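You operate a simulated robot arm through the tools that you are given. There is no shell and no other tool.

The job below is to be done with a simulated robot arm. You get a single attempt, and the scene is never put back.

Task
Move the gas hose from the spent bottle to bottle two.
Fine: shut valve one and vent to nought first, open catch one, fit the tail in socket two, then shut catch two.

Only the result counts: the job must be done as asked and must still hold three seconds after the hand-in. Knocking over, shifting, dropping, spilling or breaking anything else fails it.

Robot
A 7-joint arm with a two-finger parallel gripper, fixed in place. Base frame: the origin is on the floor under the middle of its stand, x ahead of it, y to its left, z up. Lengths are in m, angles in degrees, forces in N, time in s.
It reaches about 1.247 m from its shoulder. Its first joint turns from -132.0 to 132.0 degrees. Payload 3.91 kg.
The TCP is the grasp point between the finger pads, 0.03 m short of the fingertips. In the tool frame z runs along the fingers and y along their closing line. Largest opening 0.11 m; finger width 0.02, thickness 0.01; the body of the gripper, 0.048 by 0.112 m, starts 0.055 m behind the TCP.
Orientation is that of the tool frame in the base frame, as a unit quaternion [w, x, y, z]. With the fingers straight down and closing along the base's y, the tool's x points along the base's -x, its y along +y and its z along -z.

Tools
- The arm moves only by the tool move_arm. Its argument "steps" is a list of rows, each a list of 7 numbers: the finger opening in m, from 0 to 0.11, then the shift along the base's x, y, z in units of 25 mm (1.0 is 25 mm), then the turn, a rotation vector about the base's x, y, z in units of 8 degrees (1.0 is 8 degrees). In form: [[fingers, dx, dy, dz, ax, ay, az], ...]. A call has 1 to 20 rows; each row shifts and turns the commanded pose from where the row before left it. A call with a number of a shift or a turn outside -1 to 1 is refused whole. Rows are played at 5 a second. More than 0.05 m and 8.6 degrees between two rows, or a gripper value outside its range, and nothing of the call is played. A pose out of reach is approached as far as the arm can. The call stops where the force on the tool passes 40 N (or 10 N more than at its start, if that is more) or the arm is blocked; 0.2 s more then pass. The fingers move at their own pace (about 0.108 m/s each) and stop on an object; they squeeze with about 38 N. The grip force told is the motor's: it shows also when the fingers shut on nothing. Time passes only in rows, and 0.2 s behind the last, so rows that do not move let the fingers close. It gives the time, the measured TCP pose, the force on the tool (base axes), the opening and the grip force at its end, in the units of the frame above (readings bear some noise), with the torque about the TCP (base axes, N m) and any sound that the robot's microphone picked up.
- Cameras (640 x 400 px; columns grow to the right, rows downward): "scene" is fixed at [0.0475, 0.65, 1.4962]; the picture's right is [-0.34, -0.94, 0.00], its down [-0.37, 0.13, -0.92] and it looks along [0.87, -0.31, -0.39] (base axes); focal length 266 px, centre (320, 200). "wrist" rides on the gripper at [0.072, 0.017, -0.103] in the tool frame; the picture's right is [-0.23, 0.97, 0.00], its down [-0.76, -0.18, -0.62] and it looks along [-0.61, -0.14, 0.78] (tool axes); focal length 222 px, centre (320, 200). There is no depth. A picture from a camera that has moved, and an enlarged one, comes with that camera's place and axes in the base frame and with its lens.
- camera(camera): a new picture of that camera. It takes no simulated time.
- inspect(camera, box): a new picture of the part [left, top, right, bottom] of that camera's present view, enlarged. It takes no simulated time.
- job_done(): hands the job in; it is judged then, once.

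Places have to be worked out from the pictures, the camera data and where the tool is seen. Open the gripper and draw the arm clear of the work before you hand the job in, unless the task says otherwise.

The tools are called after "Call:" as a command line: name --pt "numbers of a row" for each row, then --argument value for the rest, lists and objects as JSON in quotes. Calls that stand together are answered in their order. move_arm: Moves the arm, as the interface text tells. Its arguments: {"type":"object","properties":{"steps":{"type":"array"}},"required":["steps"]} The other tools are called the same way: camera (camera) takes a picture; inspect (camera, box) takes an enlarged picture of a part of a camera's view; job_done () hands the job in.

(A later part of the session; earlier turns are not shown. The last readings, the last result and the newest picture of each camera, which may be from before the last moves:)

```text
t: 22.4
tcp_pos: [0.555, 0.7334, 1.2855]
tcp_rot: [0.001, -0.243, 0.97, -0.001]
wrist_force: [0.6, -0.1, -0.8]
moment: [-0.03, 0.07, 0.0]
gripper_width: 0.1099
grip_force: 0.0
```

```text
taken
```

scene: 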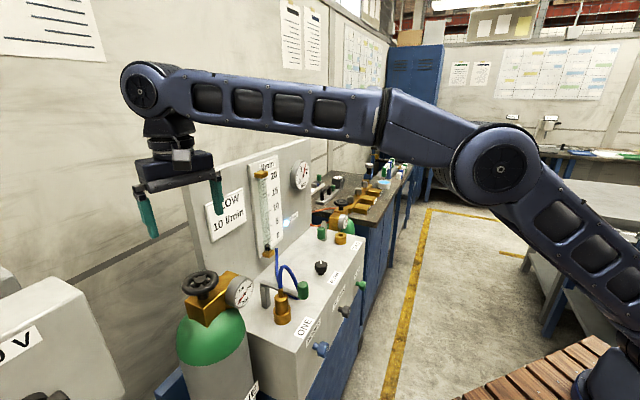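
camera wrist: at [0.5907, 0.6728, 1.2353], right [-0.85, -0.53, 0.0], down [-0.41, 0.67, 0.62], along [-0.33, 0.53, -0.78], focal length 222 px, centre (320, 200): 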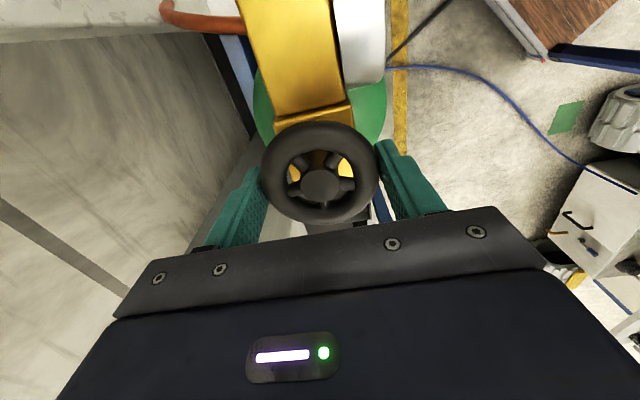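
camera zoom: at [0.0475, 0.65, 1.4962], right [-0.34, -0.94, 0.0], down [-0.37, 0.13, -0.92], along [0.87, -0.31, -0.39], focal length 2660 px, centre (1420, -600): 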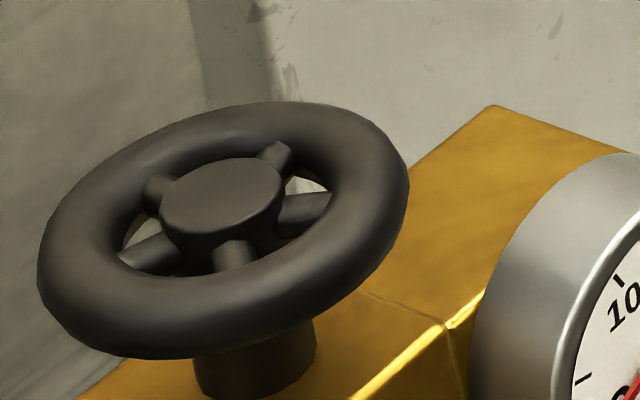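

Valve one holds. Next is the VENT knob: I'll swing the hand back to the robot's side of the box, above the VENT knob, for a close look.

Call:
move_arm --pt "0.11 0 -0.97 0 0 0 0.1" --pt "0.11 0 -0.97 0 0 0 0.1" --pt "0.11 0.2 -0.97 0 0 0 0.1" --pt "0.11 0.28 -0.97 -0.2 0 0 0.1" --pt "0.11 0.28 -0.97 -0.2 0 0 0.1" --pt "0.11 0.28 -0.97 -0.2 0 0 0.1" --pt "0.11 0.28 -0.97 -0.2 0 0 0.1" --pt "0.11 0.28 -0.97 -0.2 0 0 0.1" --pt "0.11 0.28 -0.97 -0.2 0 0 0.1" --pt "0.11 0.28 -0.97 -0.2 0 0 0.1" --pt "0.11 0.28 -0.97 -0.2 0 0 0.1" --pt "0.11 0.28 -0.97 -0.2 0 0 0.1" --pt "0.11 0.28 -0.97 -0.3 0 0 0.1" --pt "0.11 0.28 -0.97 -0.3 0 0 0.1" --pt "0.11 0.28 -0.97 -0.3 0 0 0.1" --pt "0.11 0.28 -0.97 -0.3 0 0 0.1" --pt "0.11 0.28 -0.97 -0.3 0 0 0.1" --pt "0.11 0.28 -0.97 -0.3 0 0 0.1" --pt "0.11 0.28 -0.97 -0.3 0 0 0.1" --pt "0.11 0.28 -0.97 -0.3 0 0 0.1"

Call:
camera --camera "wrist"

Call:
camera --camera "scene"

```text
t: 26.6
tcp_pos: [0.6768, 0.2503, 1.1818]
tcp_rot: [0.0, -0.376, 0.926, -0.001]
wrist_force: [0.1, 0.1, 0.7]
moment: [-0.01, -0.02, -0.02]
gripper_width: 0.11
grip_force: 0.2
```

```text
taken
camera wrist: at [0.6134, 0.2112, 1.2853], right [-0.52, 0.86, 0.0], down [0.67, 0.4, 0.62], along [0.53, 0.32, -0.78], focal length 222 px, centre (320, 200)
```

wrist: 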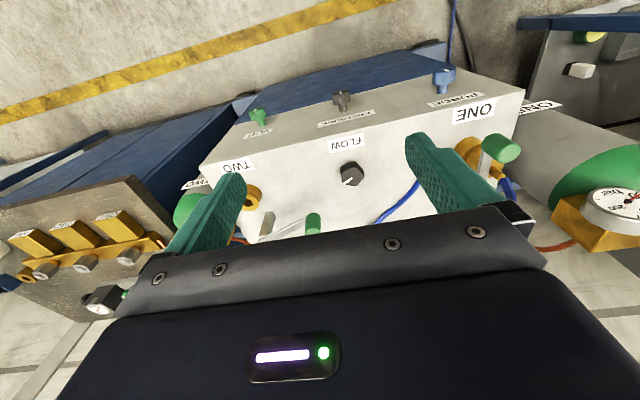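

```text
taken
```

scene: 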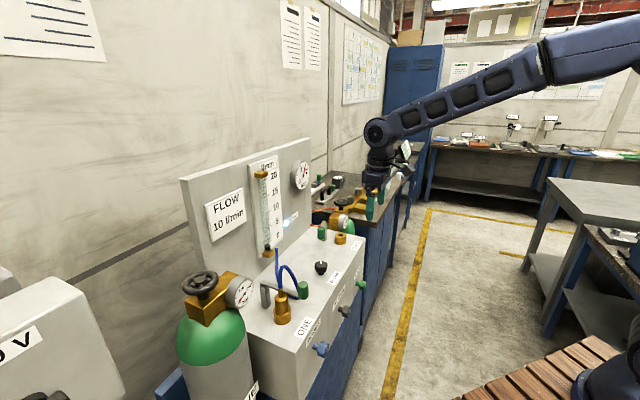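

The route is clear. I'll go lower in front of the VENT knob for a closer view.

Call:
move_arm --pt "0.11 0.42 -0.91 -0.9 0 0 0.02" --pt "0.11 0.42 -0.91 -0.9 0 0 0.02" --pt "0.11 0.42 -0.91 -0.9 0 0 0.02" --pt "0.11 0.42 -0.91 -0.9 0 0 0.02" --pt "0.11 0.42 -0.91 -0.9 0 0 0.02" --pt "0.11 0.42 -0.91 -0.9 0 0 0" --pt "0.11 0.42 -0.91 -0.9 0 0 0"

Call:
camera --camera "wrist"

Call:
inspect --camera "wrist" --box '[240, 40, 420, 190]'

Call:
inspect --camera "scene" --box '[300, 220, 400, 300]'

```text
t: 28.2
tcp_pos: [0.7509, 0.0905, 1.0246]
tcp_rot: [0.0, -0.382, 0.924, 0.0]
wrist_force: [0.6, 0.5, 0.9]
moment: [-0.03, -0.05, 0.02]
gripper_width: 0.1098
grip_force: 0.0
```

```text
taken
camera wrist: at [0.6866, 0.0514, 1.1279], right [-0.53, 0.85, 0.0], down [0.66, 0.41, 0.62], along [0.53, 0.33, -0.78], focal length 222 px, centre (320, 200)
```

wrist: 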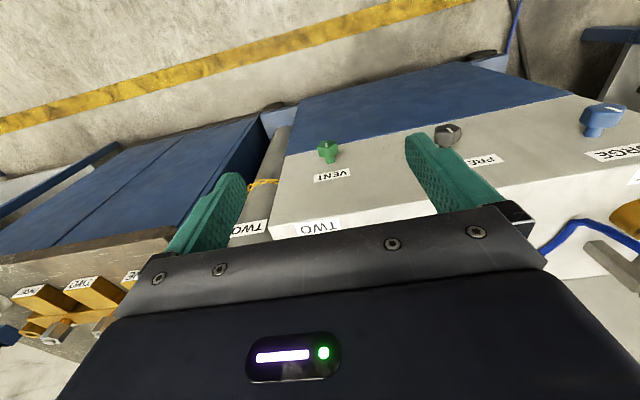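

```text
2.67 times, centred on (330, 115) of wrist
camera zoom: at [0.6866, 0.0514, 1.1279], right [-0.53, 0.85, 0.0], down [0.66, 0.41, 0.62], along [0.53, 0.33, -0.78], focal length 592 px, centre (293, 427)
```

zoom: 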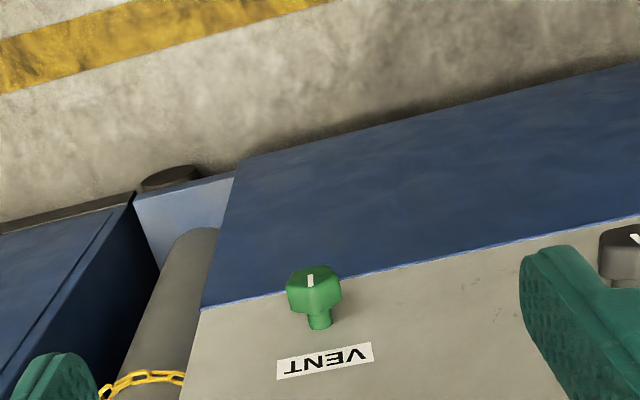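

```text
5.00 times, centred on (350, 260) of scene
camera zoom: at [0.0475, 0.65, 1.4962], right [-0.34, -0.94, 0.0], down [-0.37, 0.13, -0.92], along [0.87, -0.31, -0.39], focal length 1330 px, centre (170, -100)
```

zoom: 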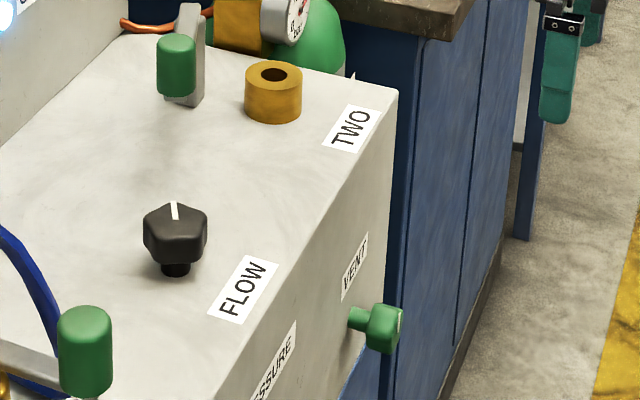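

VENT's head triangulates to (0.847, 0.169, 0.714), standing ≈35 mm off the front face. I'll pitch the fingers from down to horizontal (pointing at the face) in place, well in front of the box.

Call:
move_arm --pt "0.11 0 0 0 0.7071 -0.7071 0" --pt "0.11 0 0 0 0.7071 -0.7071 0" --pt "0.11 0 0 0 0.7071 -0.7071 0" --pt "0.11 0 0 0 0.7071 -0.7071 0" --pt "0.11 0 0 0 0.7071 -0.7071 0" --pt "0.11 0 0 0 0.7071 -0.7071 0" --pt "0.11 0 0 0 0.7071 -0.7071 0" --pt "0.11 0 0 0 0.7071 -0.7071 0" --pt "0.11 0 0 0 0.7071 -0.7071 0" --pt "0.11 0 0 0 0.7071 -0.7071 0" --pt "0.11 0 0 0 0.7071 -0.7071 0" --pt "0.11 0 0 0 0.177 -0.177 0"

Call:
camera --camera "wrist"

Call:
camera --camera "scene"

```text
t: 30.8
tcp_pos: [0.7499, 0.0903, 1.0236]
tcp_rot: [0.655, -0.269, 0.652, 0.27]
wrist_force: [-0.7, 0.4, 0.8]
moment: [0.02, 0.0, 0.0]
gripper_width: 0.1103
grip_force: 0.0
```

```text
taken
camera wrist: at [0.6642, 0.03, 0.9509], right [-0.69, 0.69, 0.23], down [-0.32, -0.57, 0.76], along [0.65, 0.45, 0.61], focal length 222 px, centre (320, 200)
```

wrist: 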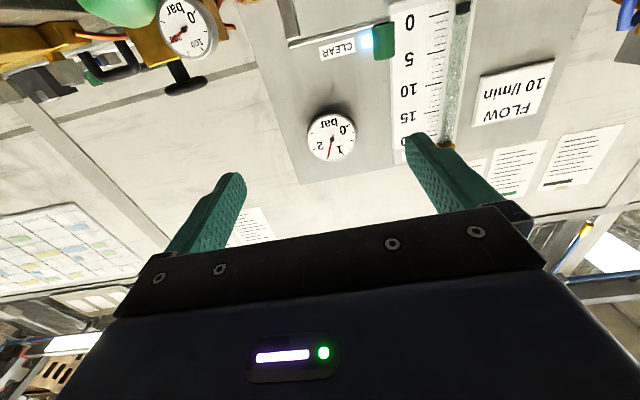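

```text
taken
```

scene: 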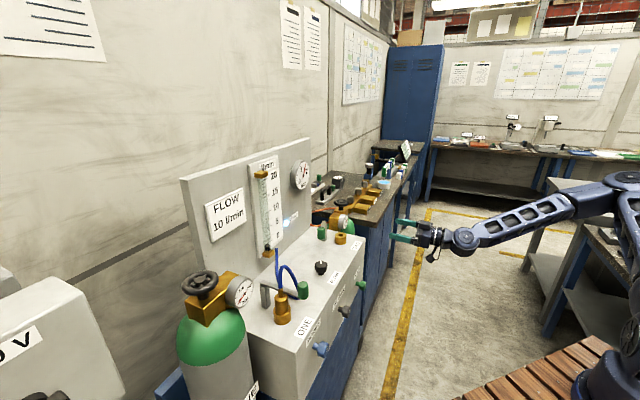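

Fingers are horizontal and square to the front face; the scene camera has a clear sight of the line gauge. Descending in front of the VENT knob to z≈0.714.

Call:
move_arm --pt "0.11 0.01 -0.05 -0.95 0 0 0" --pt "0.11 0.01 -0.05 -0.95 0 0 0" --pt "0.11 0.01 -0.05 -0.95 0 0 0" --pt "0.11 0.01 -0.05 -0.95 0 0 0" --pt "0.11 0.01 -0.05 -0.95 0 0 0" --pt "0.11 0.01 -0.05 -0.95 0 0 0" --pt "0.11 0.01 -0.05 -0.95 0 0 0" --pt "0.11 0.01 -0.05 -0.95 0 0 0" --pt "0.11 0.01 -0.05 -0.95 0 0 0" --pt "0.11 0.01 -0.05 -0.95 0 0 0" --pt "0.11 0.01 -0.05 -0.95 0 0 0" --pt "0.11 0.01 -0.05 -0.95 0 0 0" --pt "0.11 0.01 0 -0.95 0 0 0"

Call:
camera --camera "wrist"

Call:
inspect --camera "scene" --box '[320, 220, 480, 320]'

```text
t: 33.6
tcp_pos: [0.75, 0.0749, 0.7133]
tcp_rot: [0.654, -0.27, 0.652, 0.271]
wrist_force: [-0.1, -1.1, -0.7]
moment: [0.0, -0.01, 0.01]
gripper_width: 0.11
grip_force: 0.0
```

```text
taken
camera wrist: at [0.6666, 0.0145, 0.6404], right [-0.69, 0.69, 0.23], down [-0.32, -0.57, 0.76], along [0.65, 0.45, 0.61], focal length 222 px, centre (320, 200)
```

wrist: 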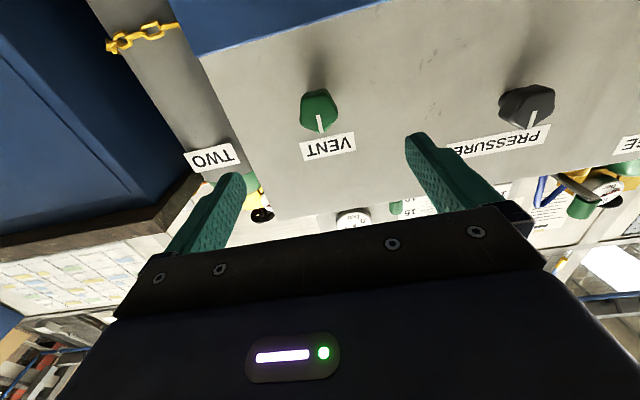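

```text
4.00 times, centred on (400, 270) of scene
camera zoom: at [0.0475, 0.65, 1.4962], right [-0.34, -0.94, 0.0], down [-0.37, 0.13, -0.92], along [0.87, -0.31, -0.39], focal length 1064 px, centre (0, -80)
```

zoom: 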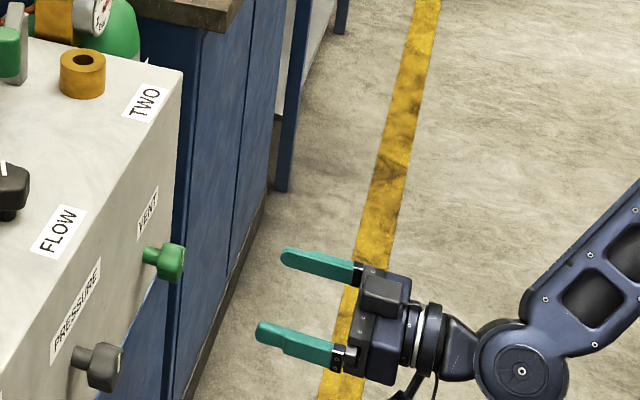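

The VENT knob sits between the fingers' columns. I'll enlarge it to refine its height and lateral position, and check the gauge.

Call:
inspect --camera "wrist" --box '[240, 60, 400, 160]'

Call:
inspect --camera "scene" --box '[275, 150, 345, 195]'

```text
4.00 times, centred on (320, 110) of wrist
camera zoom: at [0.6666, 0.0145, 0.6404], right [-0.69, 0.69, 0.23], down [-0.32, -0.57, 0.76], along [0.65, 0.45, 0.61], focal length 888 px, centre (320, 560)
```

zoom: 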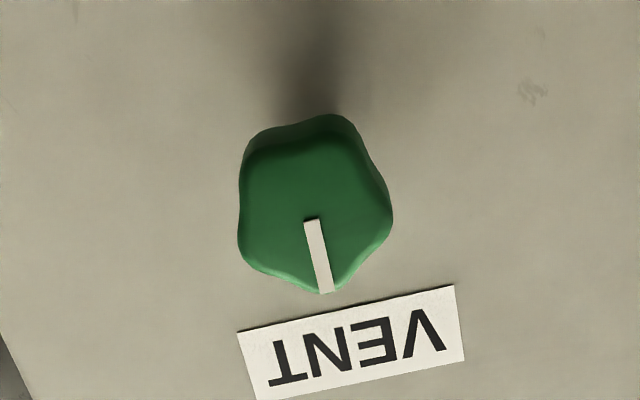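

```text
8.89 times, centred on (310, 172) of scene
camera zoom: at [0.0475, 0.65, 1.4962], right [-0.34, -0.94, 0.0], down [-0.37, 0.13, -0.92], along [0.87, -0.31, -0.39], focal length 2365 px, centre (409, 444)
```

zoom: 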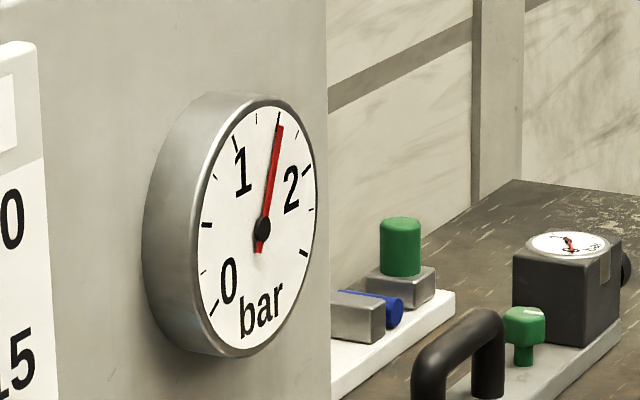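

The VENT knob is a five-lobed knob with its mark straight up, axis at l≈0.509, z≈0.709 (gauge still 1.5 bar). I'll roll the hand 18° about the knob axis so a pad lies flat on a side, and approach most of the way.

Call:
move_arm --pt "0.11 0.59 0.57 -0.03 0.53 0.53 0" --pt "0.11 0.59 0.57 -0.03 0.53 0.53 0" --pt "0.11 0.59 0.57 -0.03 0.53 0.53 0" --pt "0.11 0.59 0.57 -0.03 0 0 0"

Call:
camera --camera "wrist"

Call:
inspect --camera "scene" --box '[320, 220, 480, 320]'

```text
t: 34.6
tcp_pos: [0.8129, 0.1329, 0.7097]
tcp_rot: [0.603, -0.164, 0.687, 0.37]
wrist_force: [0.2, 0.1, 0.1]
moment: [-0.01, -0.02, 0.02]
gripper_width: 0.1097
grip_force: 0.0
```

```text
taken
camera wrist: at [0.7112, 0.0876, 0.6453], right [-0.6, 0.61, 0.52], down [-0.16, -0.73, 0.67], along [0.78, 0.32, 0.53], focal length 222 px, centre (320, 200)
```

wrist: 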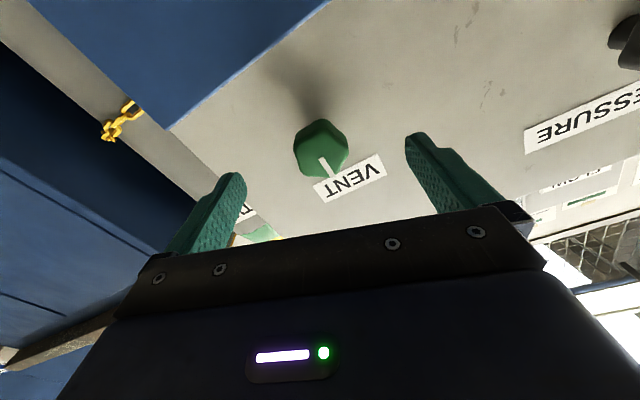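

```text
4.00 times, centred on (400, 270) of scene
camera zoom: at [0.0475, 0.65, 1.4962], right [-0.34, -0.94, 0.0], down [-0.37, 0.13, -0.92], along [0.87, -0.31, -0.39], focal length 1064 px, centre (0, -80)
```

zoom: 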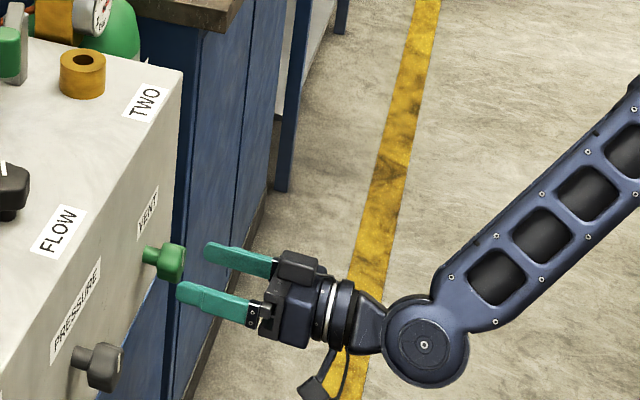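

Alignment looks good (knob face in column ≈320). Advancing the last 38 mm, then closing on the knob.

Call:
move_arm --pt "0.11 0.53 0.55 0 0 0 0" --pt "0.11 0.53 0.55 0 0 0 0"

Call:
camera --camera "wrist"

Call:
inspect --camera "scene" --box '[320, 220, 480, 320]'

```text
t: 35.2
tcp_pos: [0.8376, 0.1607, 0.7096]
tcp_rot: [0.603, -0.164, 0.687, 0.37]
wrist_force: [0.3, 0.6, -0.7]
moment: [-0.01, 0.03, 0.02]
gripper_width: 0.1103
grip_force: 0.0
```

```text
taken
camera wrist: at [0.7375, 0.1159, 0.6463], right [-0.61, 0.61, 0.52], down [-0.16, -0.73, 0.67], along [0.78, 0.32, 0.53], focal length 222 px, centre (320, 200)
```

wrist: 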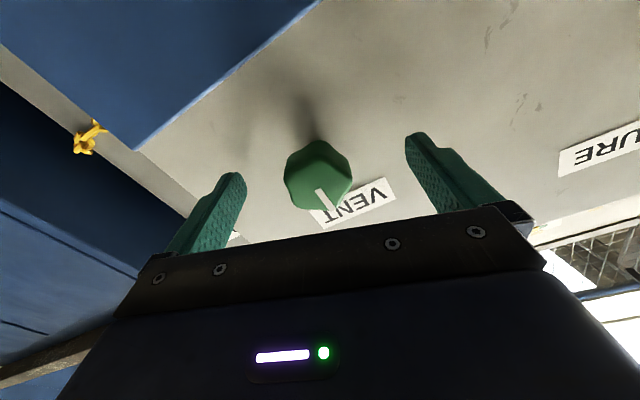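

```text
4.00 times, centred on (400, 270) of scene
camera zoom: at [0.0475, 0.65, 1.4962], right [-0.34, -0.94, 0.0], down [-0.37, 0.13, -0.92], along [0.87, -0.31, -0.39], focal length 1064 px, centre (0, -80)
```

zoom: 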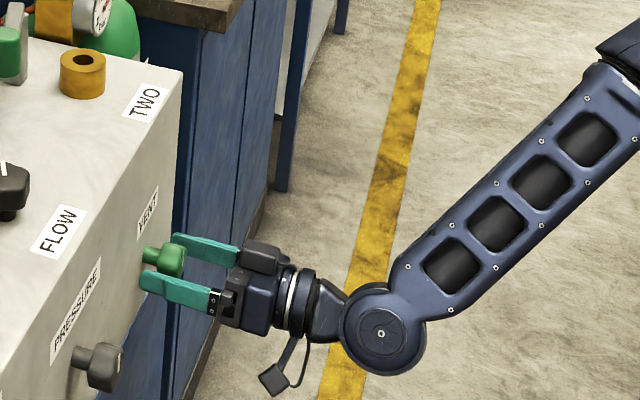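

The knob's face is right at the grasp point. Closing the fingers on it.

Call:
move_arm --pt "0.02 0 0 0 0 0 0" --pt "0.02 0 0 0 0 0 0" --pt "0.02 0 0 0 0 0 0" --pt "0.02 0 0 0 0 0 0"

Call:
camera --camera "wrist"

```text
t: 36.2
tcp_pos: [0.8384, 0.1609, 0.7101]
tcp_rot: [0.603, -0.164, 0.688, 0.369]
wrist_force: [20.3, -7.2, -7.2]
moment: [-0.41, 0.3, 0.05]
gripper_width: 0.039
grip_force: 44.5
```

```text
taken
camera wrist: at [0.7384, 0.115, 0.646], right [-0.6, 0.61, 0.52], down [-0.16, -0.73, 0.67], along [0.78, 0.32, 0.53], focal length 222 px, centre (320, 200)
```

wrist: 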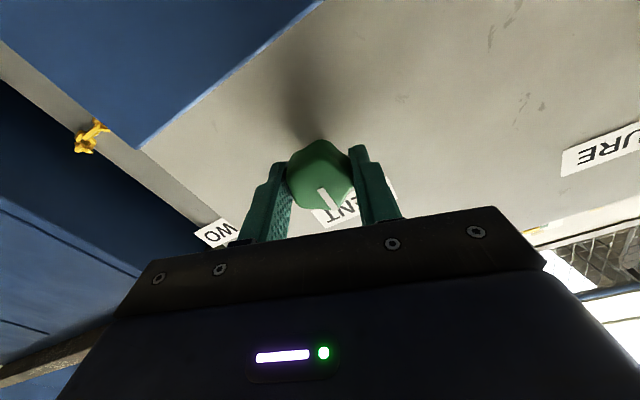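

Grip is firm (39 mm across). I trim ≈0.7 mm of side load, then turn counter-clockwise (negative about the knob's inward axis) by 16° and watch torque and gauge.

Call:
move_arm --pt "0.02 0.02 -0.02 -0.01 0 0 0" --pt "0.02 0 0 0 -0.5 -0.5 0" --pt "0.02 0 0 0 -0.5 -0.5 0" --pt "0.02 0 0 0 -0.5 -0.5 0"

Call:
camera --camera "wrist"

Call:
inspect --camera "scene" --box '[275, 150, 345, 195]'

```text
t: 37.2
tcp_pos: [0.8386, 0.16, 0.7093]
tcp_rot: [0.651, -0.264, 0.656, 0.276]
wrist_force: [22.8, -8.1, -17.2]
moment: [-0.35, 0.42, 0.1]
gripper_width: 0.0384
grip_force: 45.5
```

```text
taken
camera wrist: at [0.7526, 0.0999, 0.638], right [-0.69, 0.69, 0.24], down [-0.31, -0.58, 0.76], along [0.66, 0.45, 0.6], focal length 222 px, centre (320, 200)
```

wrist: 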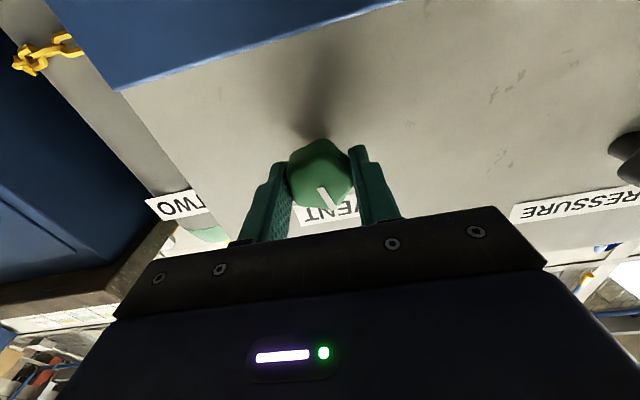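

```text
8.89 times, centred on (310, 172) of scene
camera zoom: at [0.0475, 0.65, 1.4962], right [-0.34, -0.94, 0.0], down [-0.37, 0.13, -0.92], along [0.87, -0.31, -0.39], focal length 2365 px, centre (409, 444)
```

zoom: 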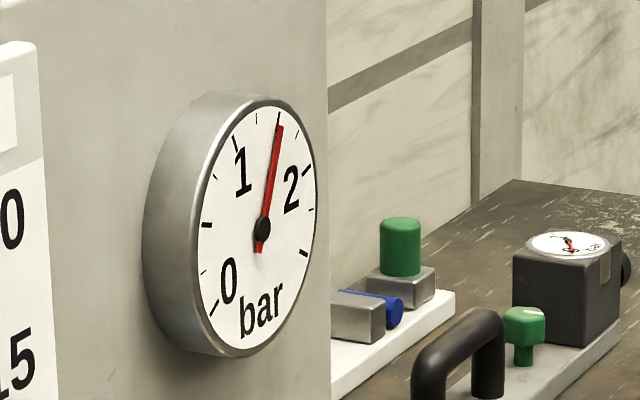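

The mark turned with the hand; gauge unchanged after ≈17°. I trim side loads and continue counter-clockwise.

Call:
move_arm --pt "0.02 0.01 -0.025 -0.025 0 0 0" --pt "0.02 0 0 0 -0.5 -0.5 0" --pt "0.02 0 0 0 -0.5 -0.5 0" --pt "0.02 0 0 0 -0.5 -0.5 0" --pt "0.02 0 0 0 -0.5 -0.5 0"

Call:
camera --camera "wrist"

Call:
inspect --camera "scene" --box '[275, 150, 345, 195]'

```text
t: 38.4
tcp_pos: [0.8375, 0.1605, 0.7109]
tcp_rot: [0.693, -0.388, 0.59, 0.142]
wrist_force: [13.9, -6.8, -1.4]
moment: [0.15, -0.22, -0.2]
gripper_width: 0.0385
grip_force: 44.4
```

```text
taken
camera wrist: at [0.7732, 0.0793, 0.6365], right [-0.7, 0.7, -0.15], down [-0.52, -0.36, 0.77], along [0.49, 0.62, 0.62], focal length 222 px, centre (320, 200)
```

wrist: 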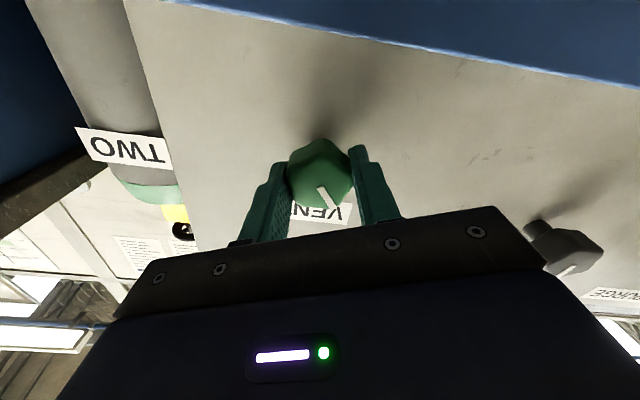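

```text
8.89 times, centred on (310, 172) of scene
camera zoom: at [0.0475, 0.65, 1.4962], right [-0.34, -0.94, 0.0], down [-0.37, 0.13, -0.92], along [0.87, -0.31, -0.39], focal length 2365 px, centre (409, 444)
```

zoom: 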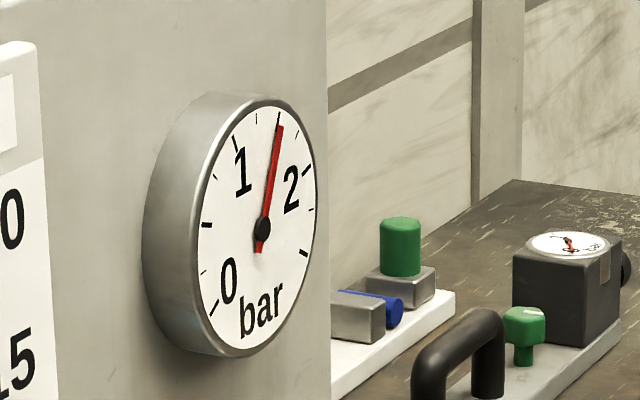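

Still turning freely (≈39° so far), no change on the gauge yet. Continue another ≈34°.

Call:
move_arm --pt "0.02 0 0 0 -0.5 -0.5 0" --pt "0.02 0 0 0 -0.5 -0.5 0" --pt "0.02 0 0 0 -0.5 -0.5 0" --pt "0.02 0 0 0 -0.5 -0.5 0" --pt "0.02 0 0 0 -0.5 -0.5 0" --pt "0.02 0 0 0 -0.5 -0.5 0"

Call:
camera --camera "wrist"

Call:
inspect --camera "scene" --box '[275, 150, 345, 195]'

```text
t: 39.8
tcp_pos: [0.8382, 0.16, 0.7098]
tcp_rot: [0.705, -0.544, 0.451, -0.064]
wrist_force: [16.4, -0.4, 4.8]
moment: [-0.14, 0.16, 0.32]
gripper_width: 0.0384
grip_force: 44.7
```

```text
taken
camera wrist: at [0.8009, 0.0516, 0.6552], right [-0.52, 0.52, -0.68], down [-0.81, -0.07, 0.58], along [0.25, 0.85, 0.46], focal length 222 px, centre (320, 200)
```

wrist: 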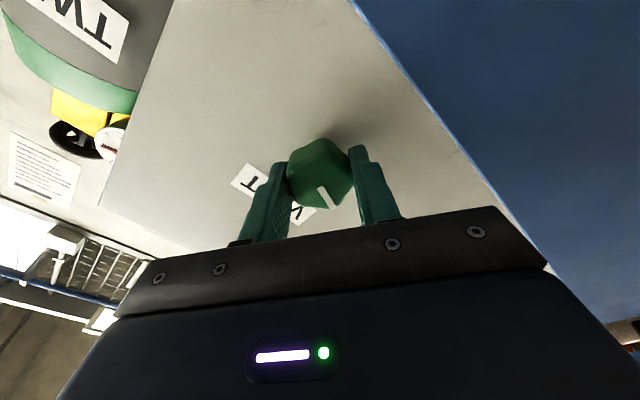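

```text
8.89 times, centred on (310, 172) of scene
camera zoom: at [0.0475, 0.65, 1.4962], right [-0.34, -0.94, 0.0], down [-0.37, 0.13, -0.92], along [0.87, -0.31, -0.39], focal length 2365 px, centre (409, 444)
```

zoom: 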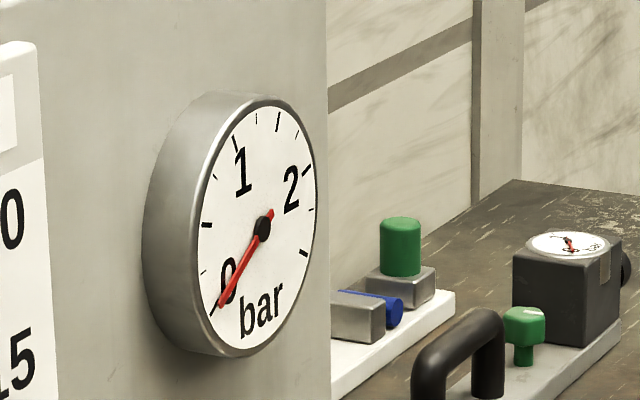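

The gauge fell to 0: the VENT is open at ≈73°. I'll dwell a second to be sure it's fully at nought, and look closely.

Call:
move_arm --pt "0.02 0 0 0 0 0 0" --pt "0.02 0 0 0 0 0 0" --pt "0.02 0 0 0 0 0 0" --pt "0.02 0 0 0 0 0 0" --pt "0.02 0 0 0 0 0 0"

Call:
inspect --camera "scene" --box '[285, 155, 317, 195]'

Call:
inspect --camera "wrist" --box '[240, 110, 400, 230]'

```text
t: 41.0
tcp_pos: [0.8378, 0.159, 0.7097]
tcp_rot: [0.705, -0.543, 0.452, -0.065]
wrist_force: [17.2, 4.0, 10.5]
moment: [0.19, -0.21, 0.16]
gripper_width: 0.0387
grip_force: 45.3
```

```text
10.00 times, centred on (301, 175) of scene
camera zoom: at [0.0475, 0.65, 1.4962], right [-0.34, -0.94, 0.0], down [-0.37, 0.13, -0.92], along [0.87, -0.31, -0.39], focal length 2660 px, centre (510, 450)
```

zoom: 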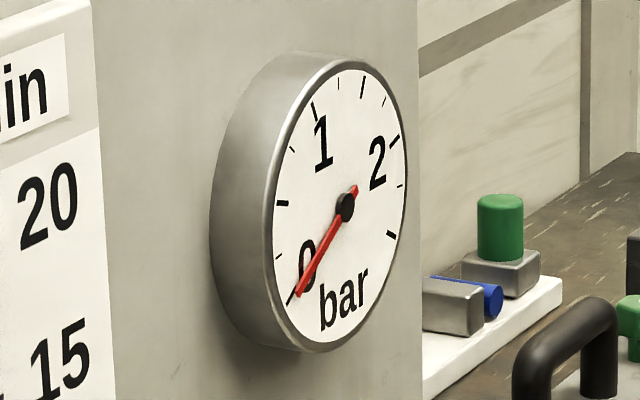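

```text
3.33 times, centred on (320, 170) of wrist
camera zoom: at [0.8008, 0.0516, 0.6551], right [-0.52, 0.52, -0.67], down [-0.81, -0.07, 0.58], along [0.25, 0.85, 0.46], focal length 740 px, centre (320, 300)
```

zoom: 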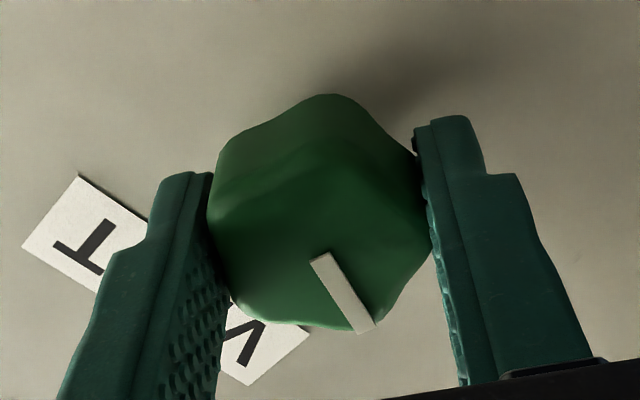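

Needle is on the 0 tick. I'll now turn the VENT knob back to its original shut position — that leaves it as found and also proves valve one is truly shut if the gauge stays at nought.

Call:
move_arm --pt "0.02 0 0 0 0.6 0.6 0" --pt "0.02 0 0 0 0.6 0.6 0" --pt "0.02 0 0 0 0.6 0.6 0" --pt "0.02 0 0 0 0.6 0.6 0" --pt "0.02 0 0 0 0.6 0.6 0" --pt "0.02 0 0 0 0.6 0.6 0" --pt "0.02 0 0 0 0.6 0.6 0" --pt "0.02 0 0 0 0.6 0.6 0" --pt "0.02 0 0 0 0.6 0.6 0" --pt "0.02 0 0 0 0.6 0.6 0" --pt "0.02 0 0 0 0.5 0.5 0"

Call:
camera --camera "wrist"

Call:
inspect --camera "scene" --box '[285, 155, 317, 195]'

```text
t: 43.4
tcp_pos: [0.8382, 0.1595, 0.7101]
tcp_rot: [0.603, -0.164, 0.688, 0.37]
wrist_force: [14.9, 7.8, 2.2]
moment: [-0.57, -0.81, -0.16]
gripper_width: 0.039
grip_force: 45.2
```

```text
taken
camera wrist: at [0.7377, 0.1139, 0.6464], right [-0.6, 0.6, 0.52], down [-0.15, -0.73, 0.67], along [0.78, 0.32, 0.53], focal length 222 px, centre (320, 200)
```

wrist: 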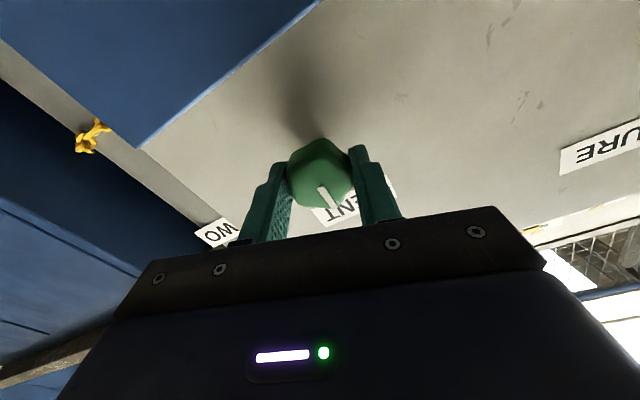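

```text
10.00 times, centred on (301, 175) of scene
camera zoom: at [0.0475, 0.65, 1.4962], right [-0.34, -0.94, 0.0], down [-0.37, 0.13, -0.92], along [0.87, -0.31, -0.39], focal length 2660 px, centre (510, 450)
```

zoom: 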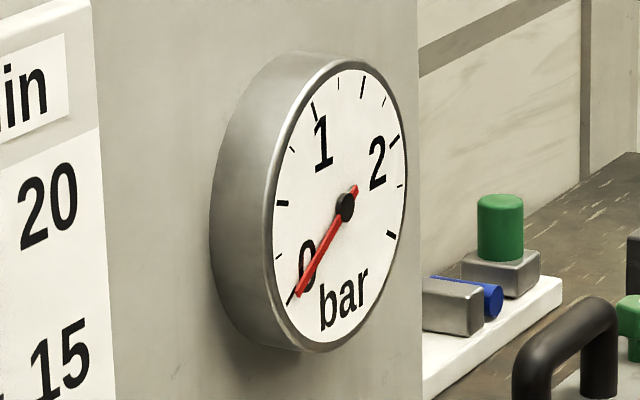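

Back at the closed stop (≈1 N·m torque) with the gauge holding at 0, so valve one is shut and the line is empty. Releasing the knob and backing straight off.

Call:
move_arm --pt "0.11 0 0 0 0 0 0" --pt "0.11 0 0 0 0 0 0" --pt "0.11 0 0 0 0 0 0" --pt "0.11 -0.6 -0.6 0 0 0 0" --pt "0.11 -0.7 -0.7 0 0 0 0" --pt "0.11 -0.7 -0.7 0 0 0 0" --pt "0.11 -0.7 -0.7 0 0 0 0" --pt "0.11 -0.7 -0.7 0 0 0 0" --pt "0.11 -0.7 -0.7 0 0 0 0"

Call:
camera --camera "wrist"

Call:
inspect --camera "scene" --box '[285, 155, 317, 195]'

Call:
inspect --camera "scene" --box '[240, 220, 400, 340]'

```text
t: 45.4
tcp_pos: [0.7357, 0.0566, 0.7101]
tcp_rot: [0.603, -0.163, 0.688, 0.37]
wrist_force: [0.3, 0.4, 0.0]
moment: [-0.01, 0.03, -0.01]
gripper_width: 0.11
grip_force: 0.1
```

```text
taken
camera wrist: at [0.6348, 0.0119, 0.6463], right [-0.61, 0.61, 0.52], down [-0.16, -0.73, 0.67], along [0.78, 0.32, 0.53], focal length 222 px, centre (320, 200)
```

wrist: 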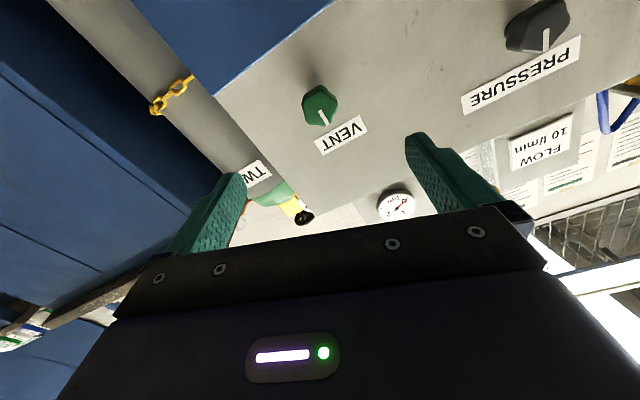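

```text
10.00 times, centred on (301, 175) of scene
camera zoom: at [0.0475, 0.65, 1.4962], right [-0.34, -0.94, 0.0], down [-0.37, 0.13, -0.92], along [0.87, -0.31, -0.39], focal length 2660 px, centre (510, 450)
```

zoom: 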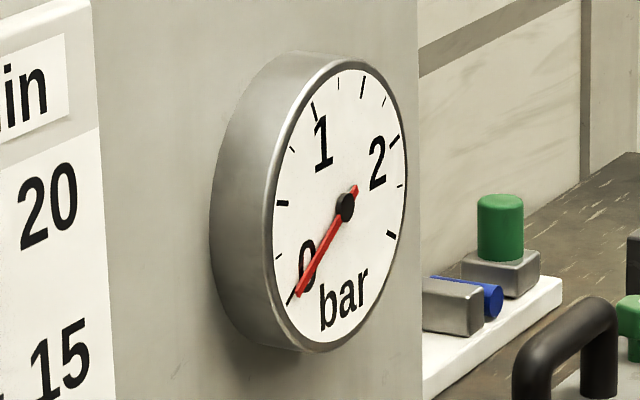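

```text
3.33 times, centred on (320, 280) of scene
camera zoom: at [0.0475, 0.65, 1.4962], right [-0.34, -0.94, 0.0], down [-0.37, 0.13, -0.92], along [0.87, -0.31, -0.39], focal length 887 px, centre (320, -67)
```

zoom: 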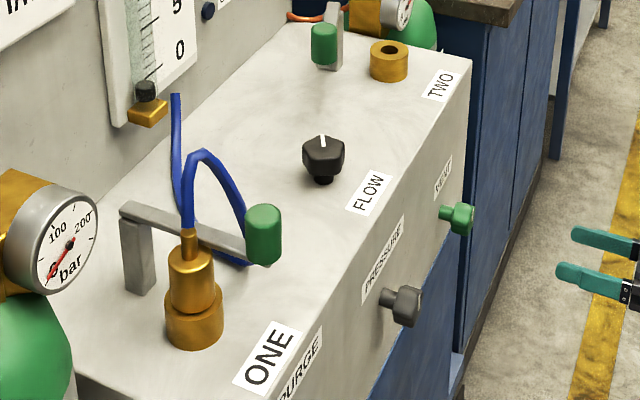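

Gauge stays at 0. I notice the small lamp on the panel looks different now; a closer look.

Call:
inspect --camera "scene" --box '[240, 160, 330, 260]'

Call:
inspect --camera "scene" --box '[180, 255, 260, 320]'

```text
4.00 times, centred on (285, 210) of scene
camera zoom: at [0.0475, 0.65, 1.4962], right [-0.34, -0.94, 0.0], down [-0.37, 0.13, -0.92], along [0.87, -0.31, -0.39], focal length 1064 px, centre (460, 160)
```

zoom: 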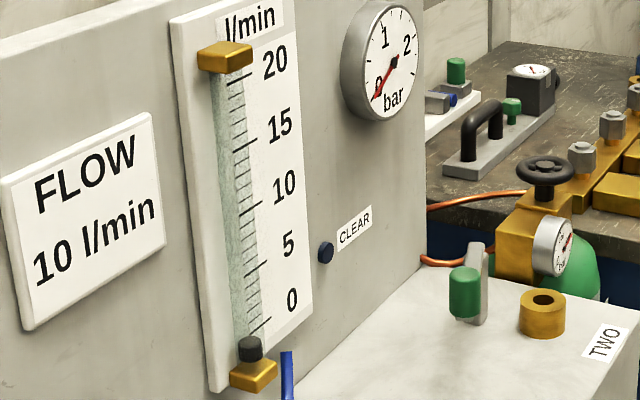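

```text
6.15 times, centred on (220, 288) of scene
camera zoom: at [0.0475, 0.65, 1.4962], right [-0.34, -0.94, 0.0], down [-0.37, 0.13, -0.92], along [0.87, -0.31, -0.39], focal length 1637 px, centre (935, -338)
```

zoom: 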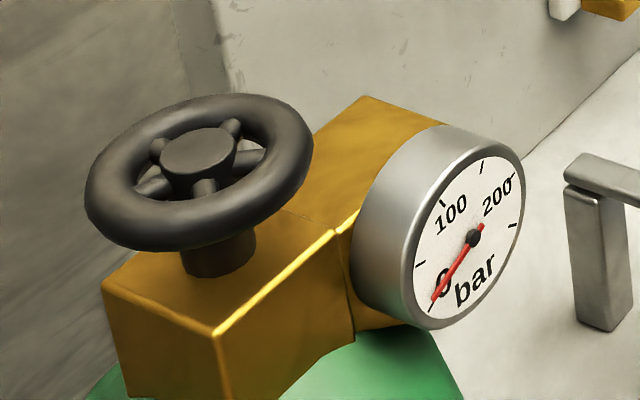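

Bottle-one valve is unmoved and gauges read nought; the "CLEAR" lamp simply went out with the pressure. Now I back up, bring the fingers to point down again, and return toward socket one.

Call:
move_arm --pt "0.11 0 0 0.9 -0.53 -0.53 0" --pt "0.11 0 0 0.9 -0.53 -0.53 0" --pt "0.11 0 0 0.9 -0.53 -0.53 0" --pt "0.11 0 0 1 -0.7071 0.7071 0" --pt "0.11 0 0 1 -0.7071 0.7071 0" --pt "0.11 0 0 1 -0.7071 0.7071 0" --pt "0.11 0 0 1 -0.7071 0.7071 0" --pt "0.11 0 0 1 -0.7071 0.7071 0" --pt "0.11 0 0 1 -0.7071 0.7071 0" --pt "0.11 0 0 1 -0.7071 0.7071 0" --pt "0.11 0 0 1 -0.7071 0.7071 0" --pt "0.11 0 0 1 -0.7071 0.7071 0" --pt "0.11 0 0 1 -0.7071 0.7071 0" --pt "0.11 0 0 1 -0.7071 0.7071 0" --pt "0.11 0 0 1 -0.177 0.177 0"

Call:
move_arm --pt "0.11 -0.44 0.95 0.3 0 0 0" --pt "0.11 -0.44 0.95 0.3 0 0 0" --pt "0.11 -0.44 0.95 0.3 0 0 0" --pt "0.11 -0.44 0.95 0.3 0 0 0" --pt "0.11 -0.44 0.95 0.3 0 0 0" --pt "0.11 -0.44 0.95 0.3 0 0 0" --pt "0.11 -0.44 0.95 0.3 0 0 0" --pt "0.11 -0.44 0.95 0.3 0 0 0" --pt "0.11 -0.44 0.95 0.3 0 0 0" --pt "0.11 -0.44 0.95 0.3 0 0 0" --pt "0.11 -0.44 0.95 0 0 0 0" --pt "0.11 -0.44 0.95 0 0 0 0" --pt "0.11 -0.44 0.95 0 0 0 0" --pt "0.11 -0.44 0.95 0 0 0 0" --pt "0.11 -0.44 0.95 0 0 0 0" --pt "0.11 -0.44 0.95 0 0 0 0"

Call:
camera --camera "wrist"

Call:
camera --camera "scene"

```text
t: 48.6
tcp_pos: [0.7357, 0.0576, 1.0783]
tcp_rot: [-0.001, -0.383, 0.924, 0.001]
wrist_force: [0.6, -0.1, -0.5]
moment: [0.06, 0.01, 0.01]
gripper_width: 0.1099
grip_force: 0.0
```

```text
t: 52.0
tcp_pos: [0.5617, 0.4376, 1.1539]
tcp_rot: [-0.001, -0.382, 0.924, 0.0]
wrist_force: [0.2, -0.2, 0.2]
moment: [0.03, 0.01, 0.01]
gripper_width: 0.1098
grip_force: 0.1
```

```text
taken
camera wrist: at [0.4975, 0.3987, 1.2567], right [-0.53, 0.85, 0.0], down [0.66, 0.41, 0.62], along [0.53, 0.33, -0.78], focal length 222 px, centre (320, 200)
```

wrist: 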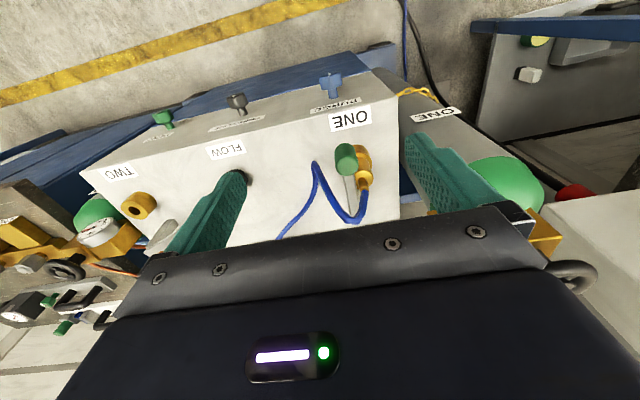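

```text
taken
```

scene: 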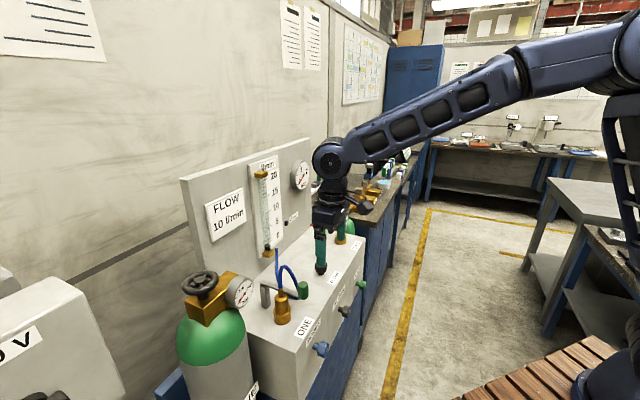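

I'll zoom on catch one and the tail here to triangulate with the earlier views.

Call:
inspect --camera "wrist" --box '[300, 120, 420, 230]'

Call:
inspect --camera "wrist" --box '[60, 150, 260, 300]'

```text
3.64 times, centred on (360, 175) of wrist
camera zoom: at [0.4975, 0.3987, 1.2567], right [-0.53, 0.85, 0.0], down [0.66, 0.41, 0.62], along [0.53, 0.33, -0.78], focal length 808 px, centre (174, 291)
```

zoom: 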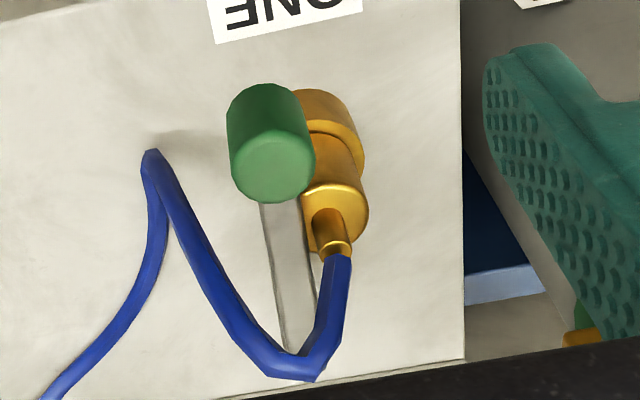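

```text
2.67 times, centred on (160, 225) of wrist
camera zoom: at [0.4975, 0.3987, 1.2567], right [-0.53, 0.85, 0.0], down [0.66, 0.41, 0.62], along [0.53, 0.33, -0.78], focal length 592 px, centre (747, 133)
```

zoom: 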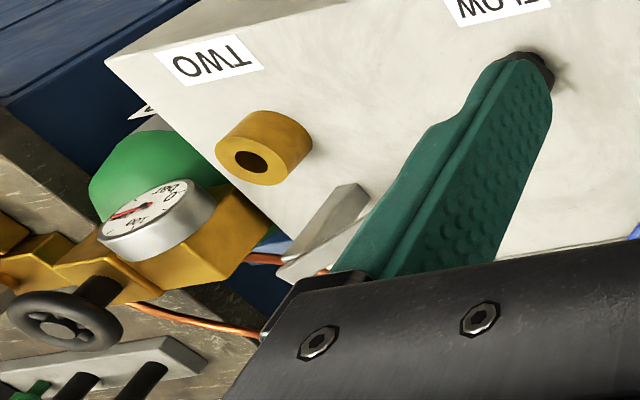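

Triangulation puts catch one's handle (vertical, 30 mm dia) at (0.601, 0.504), top z≈1.008; bar top z≈0.969; pivot post near l≈0.10, f≈0.16; tail axis ≈(0.623, 0.558), body top z≈0.97. I'll go above the handle with fingers at 70 mm and check.

Call:
move_arm --pt "0.07 0.52 0.88 -0.6 0 0 0" --pt "0.07 0.52 0.88 -0.6 0 0 0" --pt "0.07 0.52 0.88 -0.6 0 0 0"

Call:
camera --camera "wrist"

Call:
inspect --camera "scene" --box '[230, 200, 350, 330]'

```text
t: 52.8
tcp_pos: [0.599, 0.5049, 1.1069]
tcp_rot: [0.0, -0.383, 0.924, 0.0]
wrist_force: [0.7, -0.4, 0.5]
moment: [0.05, 0.0, 0.0]
gripper_width: 0.0703
grip_force: 0.2
```

```text
taken
camera wrist: at [0.5356, 0.4659, 1.2102], right [-0.53, 0.85, 0.0], down [0.66, 0.41, 0.62], along [0.53, 0.33, -0.78], focal length 222 px, centre (320, 200)
```

wrist: 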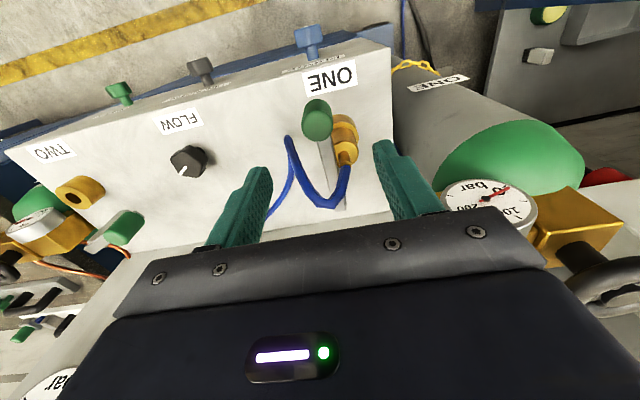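

```text
3.08 times, centred on (290, 265) of scene
camera zoom: at [0.0475, 0.65, 1.4962], right [-0.34, -0.94, 0.0], down [-0.37, 0.13, -0.92], along [0.87, -0.31, -0.39], focal length 819 px, centre (412, 0)
```

zoom: 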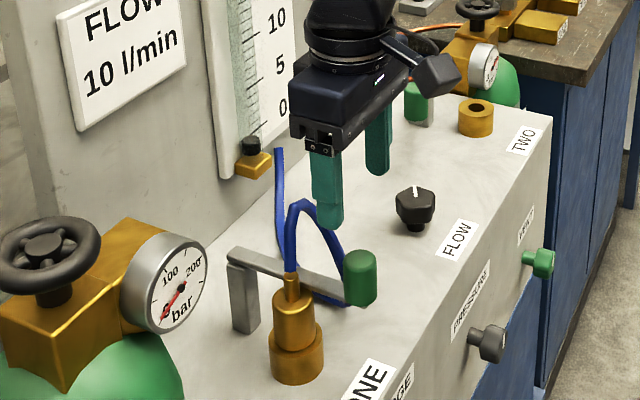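

Handle is confirmed at (0.601, 0.504), right under the TCP. Descending to z≈1.0 around the handle.

Call:
move_arm --pt "0.07 0.04 0 -0.85 0 0 0" --pt "0.07 0.02 -0.02 -0.85 0 0 0" --pt "0.07 0 0 -0.85 0 0 0" --pt "0.07 0 0 -0.85 0 0 0" --pt "0.07 0 0 -0.85 0 0 0"

Call:
camera --camera "wrist"

Call:
inspect --camera "scene" --box '[230, 200, 350, 330]'

```text
t: 54.0
tcp_pos: [0.6008, 0.503, 1.0029]
tcp_rot: [0.0, -0.383, 0.924, 0.001]
wrist_force: [0.1, 0.3, 0.2]
moment: [-0.02, -0.02, -0.04]
gripper_width: 0.0701
grip_force: 0.1
```

```text
taken
camera wrist: at [0.5366, 0.4643, 1.1058], right [-0.53, 0.85, 0.0], down [0.66, 0.41, 0.62], along [0.53, 0.33, -0.78], focal length 222 px, centre (320, 200)
```

wrist: 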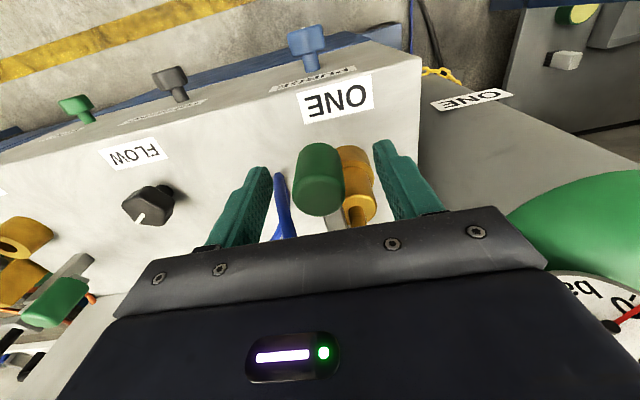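

```text
3.08 times, centred on (290, 265) of scene
camera zoom: at [0.0475, 0.65, 1.4962], right [-0.34, -0.94, 0.0], down [-0.37, 0.13, -0.92], along [0.87, -0.31, -0.39], focal length 819 px, centre (412, 0)
```

zoom: 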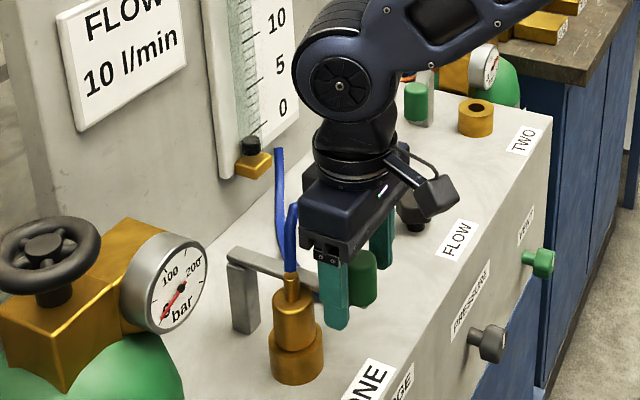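

The handle sits centrally between the pads and the hose is clear. Closing on it.

Call:
move_arm --pt "0.02 0 0 0 0 0 0" --pt "0.02 0 0 0 0 0 0" --pt "0.02 0 0 0 0 0 0"

```text
t: 54.8
tcp_pos: [0.6009, 0.5025, 1.0032]
tcp_rot: [-0.001, -0.383, 0.924, 0.0]
wrist_force: [3.1, -6.0, -2.0]
moment: [0.69, 0.35, -0.13]
gripper_width: 0.0294
grip_force: 45.4
```

Handle gripped (29.4 mm). I begin swinging it toward the middle of the box (+L) around the post, 10° first with matching yaw, and check forces.

Call:
move_arm --pt "0.02 0.34 -0.311 0 0 0 0.625" --pt "0.02 0.365 -0.28 0 0 0 0.625" --pt "0.02 0 0 0 0 0 0"

Call:
inspect --camera "scene" --box '[230, 200, 350, 330]'

Call:
camera --camera "wrist"

```text
t: 55.6
tcp_pos: [0.6196, 0.487, 1.0031]
tcp_rot: [-0.001, -0.462, 0.887, 0.0]
wrist_force: [-4.9, -6.8, -8.3]
moment: [0.09, 0.65, 0.08]
gripper_width: 0.029
grip_force: 44.8
```

```text
3.08 times, centred on (290, 265) of scene
camera zoom: at [0.0475, 0.65, 1.4962], right [-0.34, -0.94, 0.0], down [-0.37, 0.13, -0.92], along [0.87, -0.31, -0.39], focal length 819 px, centre (412, 0)
```

zoom: 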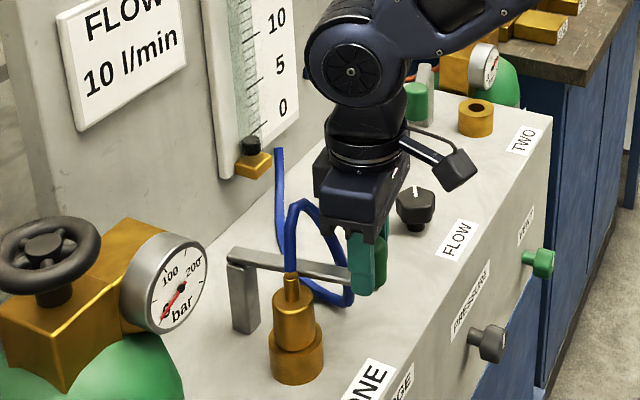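

```text
taken
camera wrist: at [0.5624, 0.4394, 1.1058], right [-0.67, 0.74, 0.0], down [0.58, 0.52, 0.62], along [0.46, 0.42, -0.78], focal length 222 px, centre (320, 200)
```

wrist: 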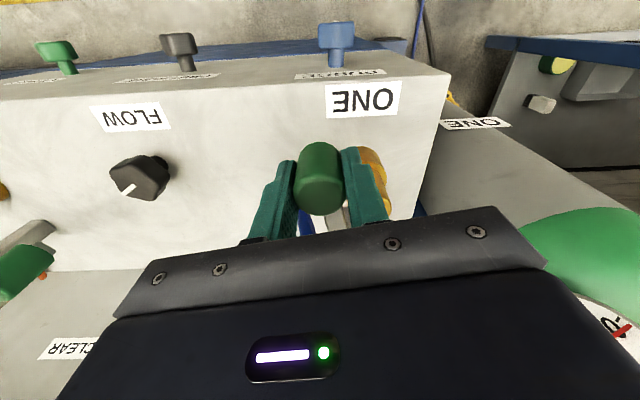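

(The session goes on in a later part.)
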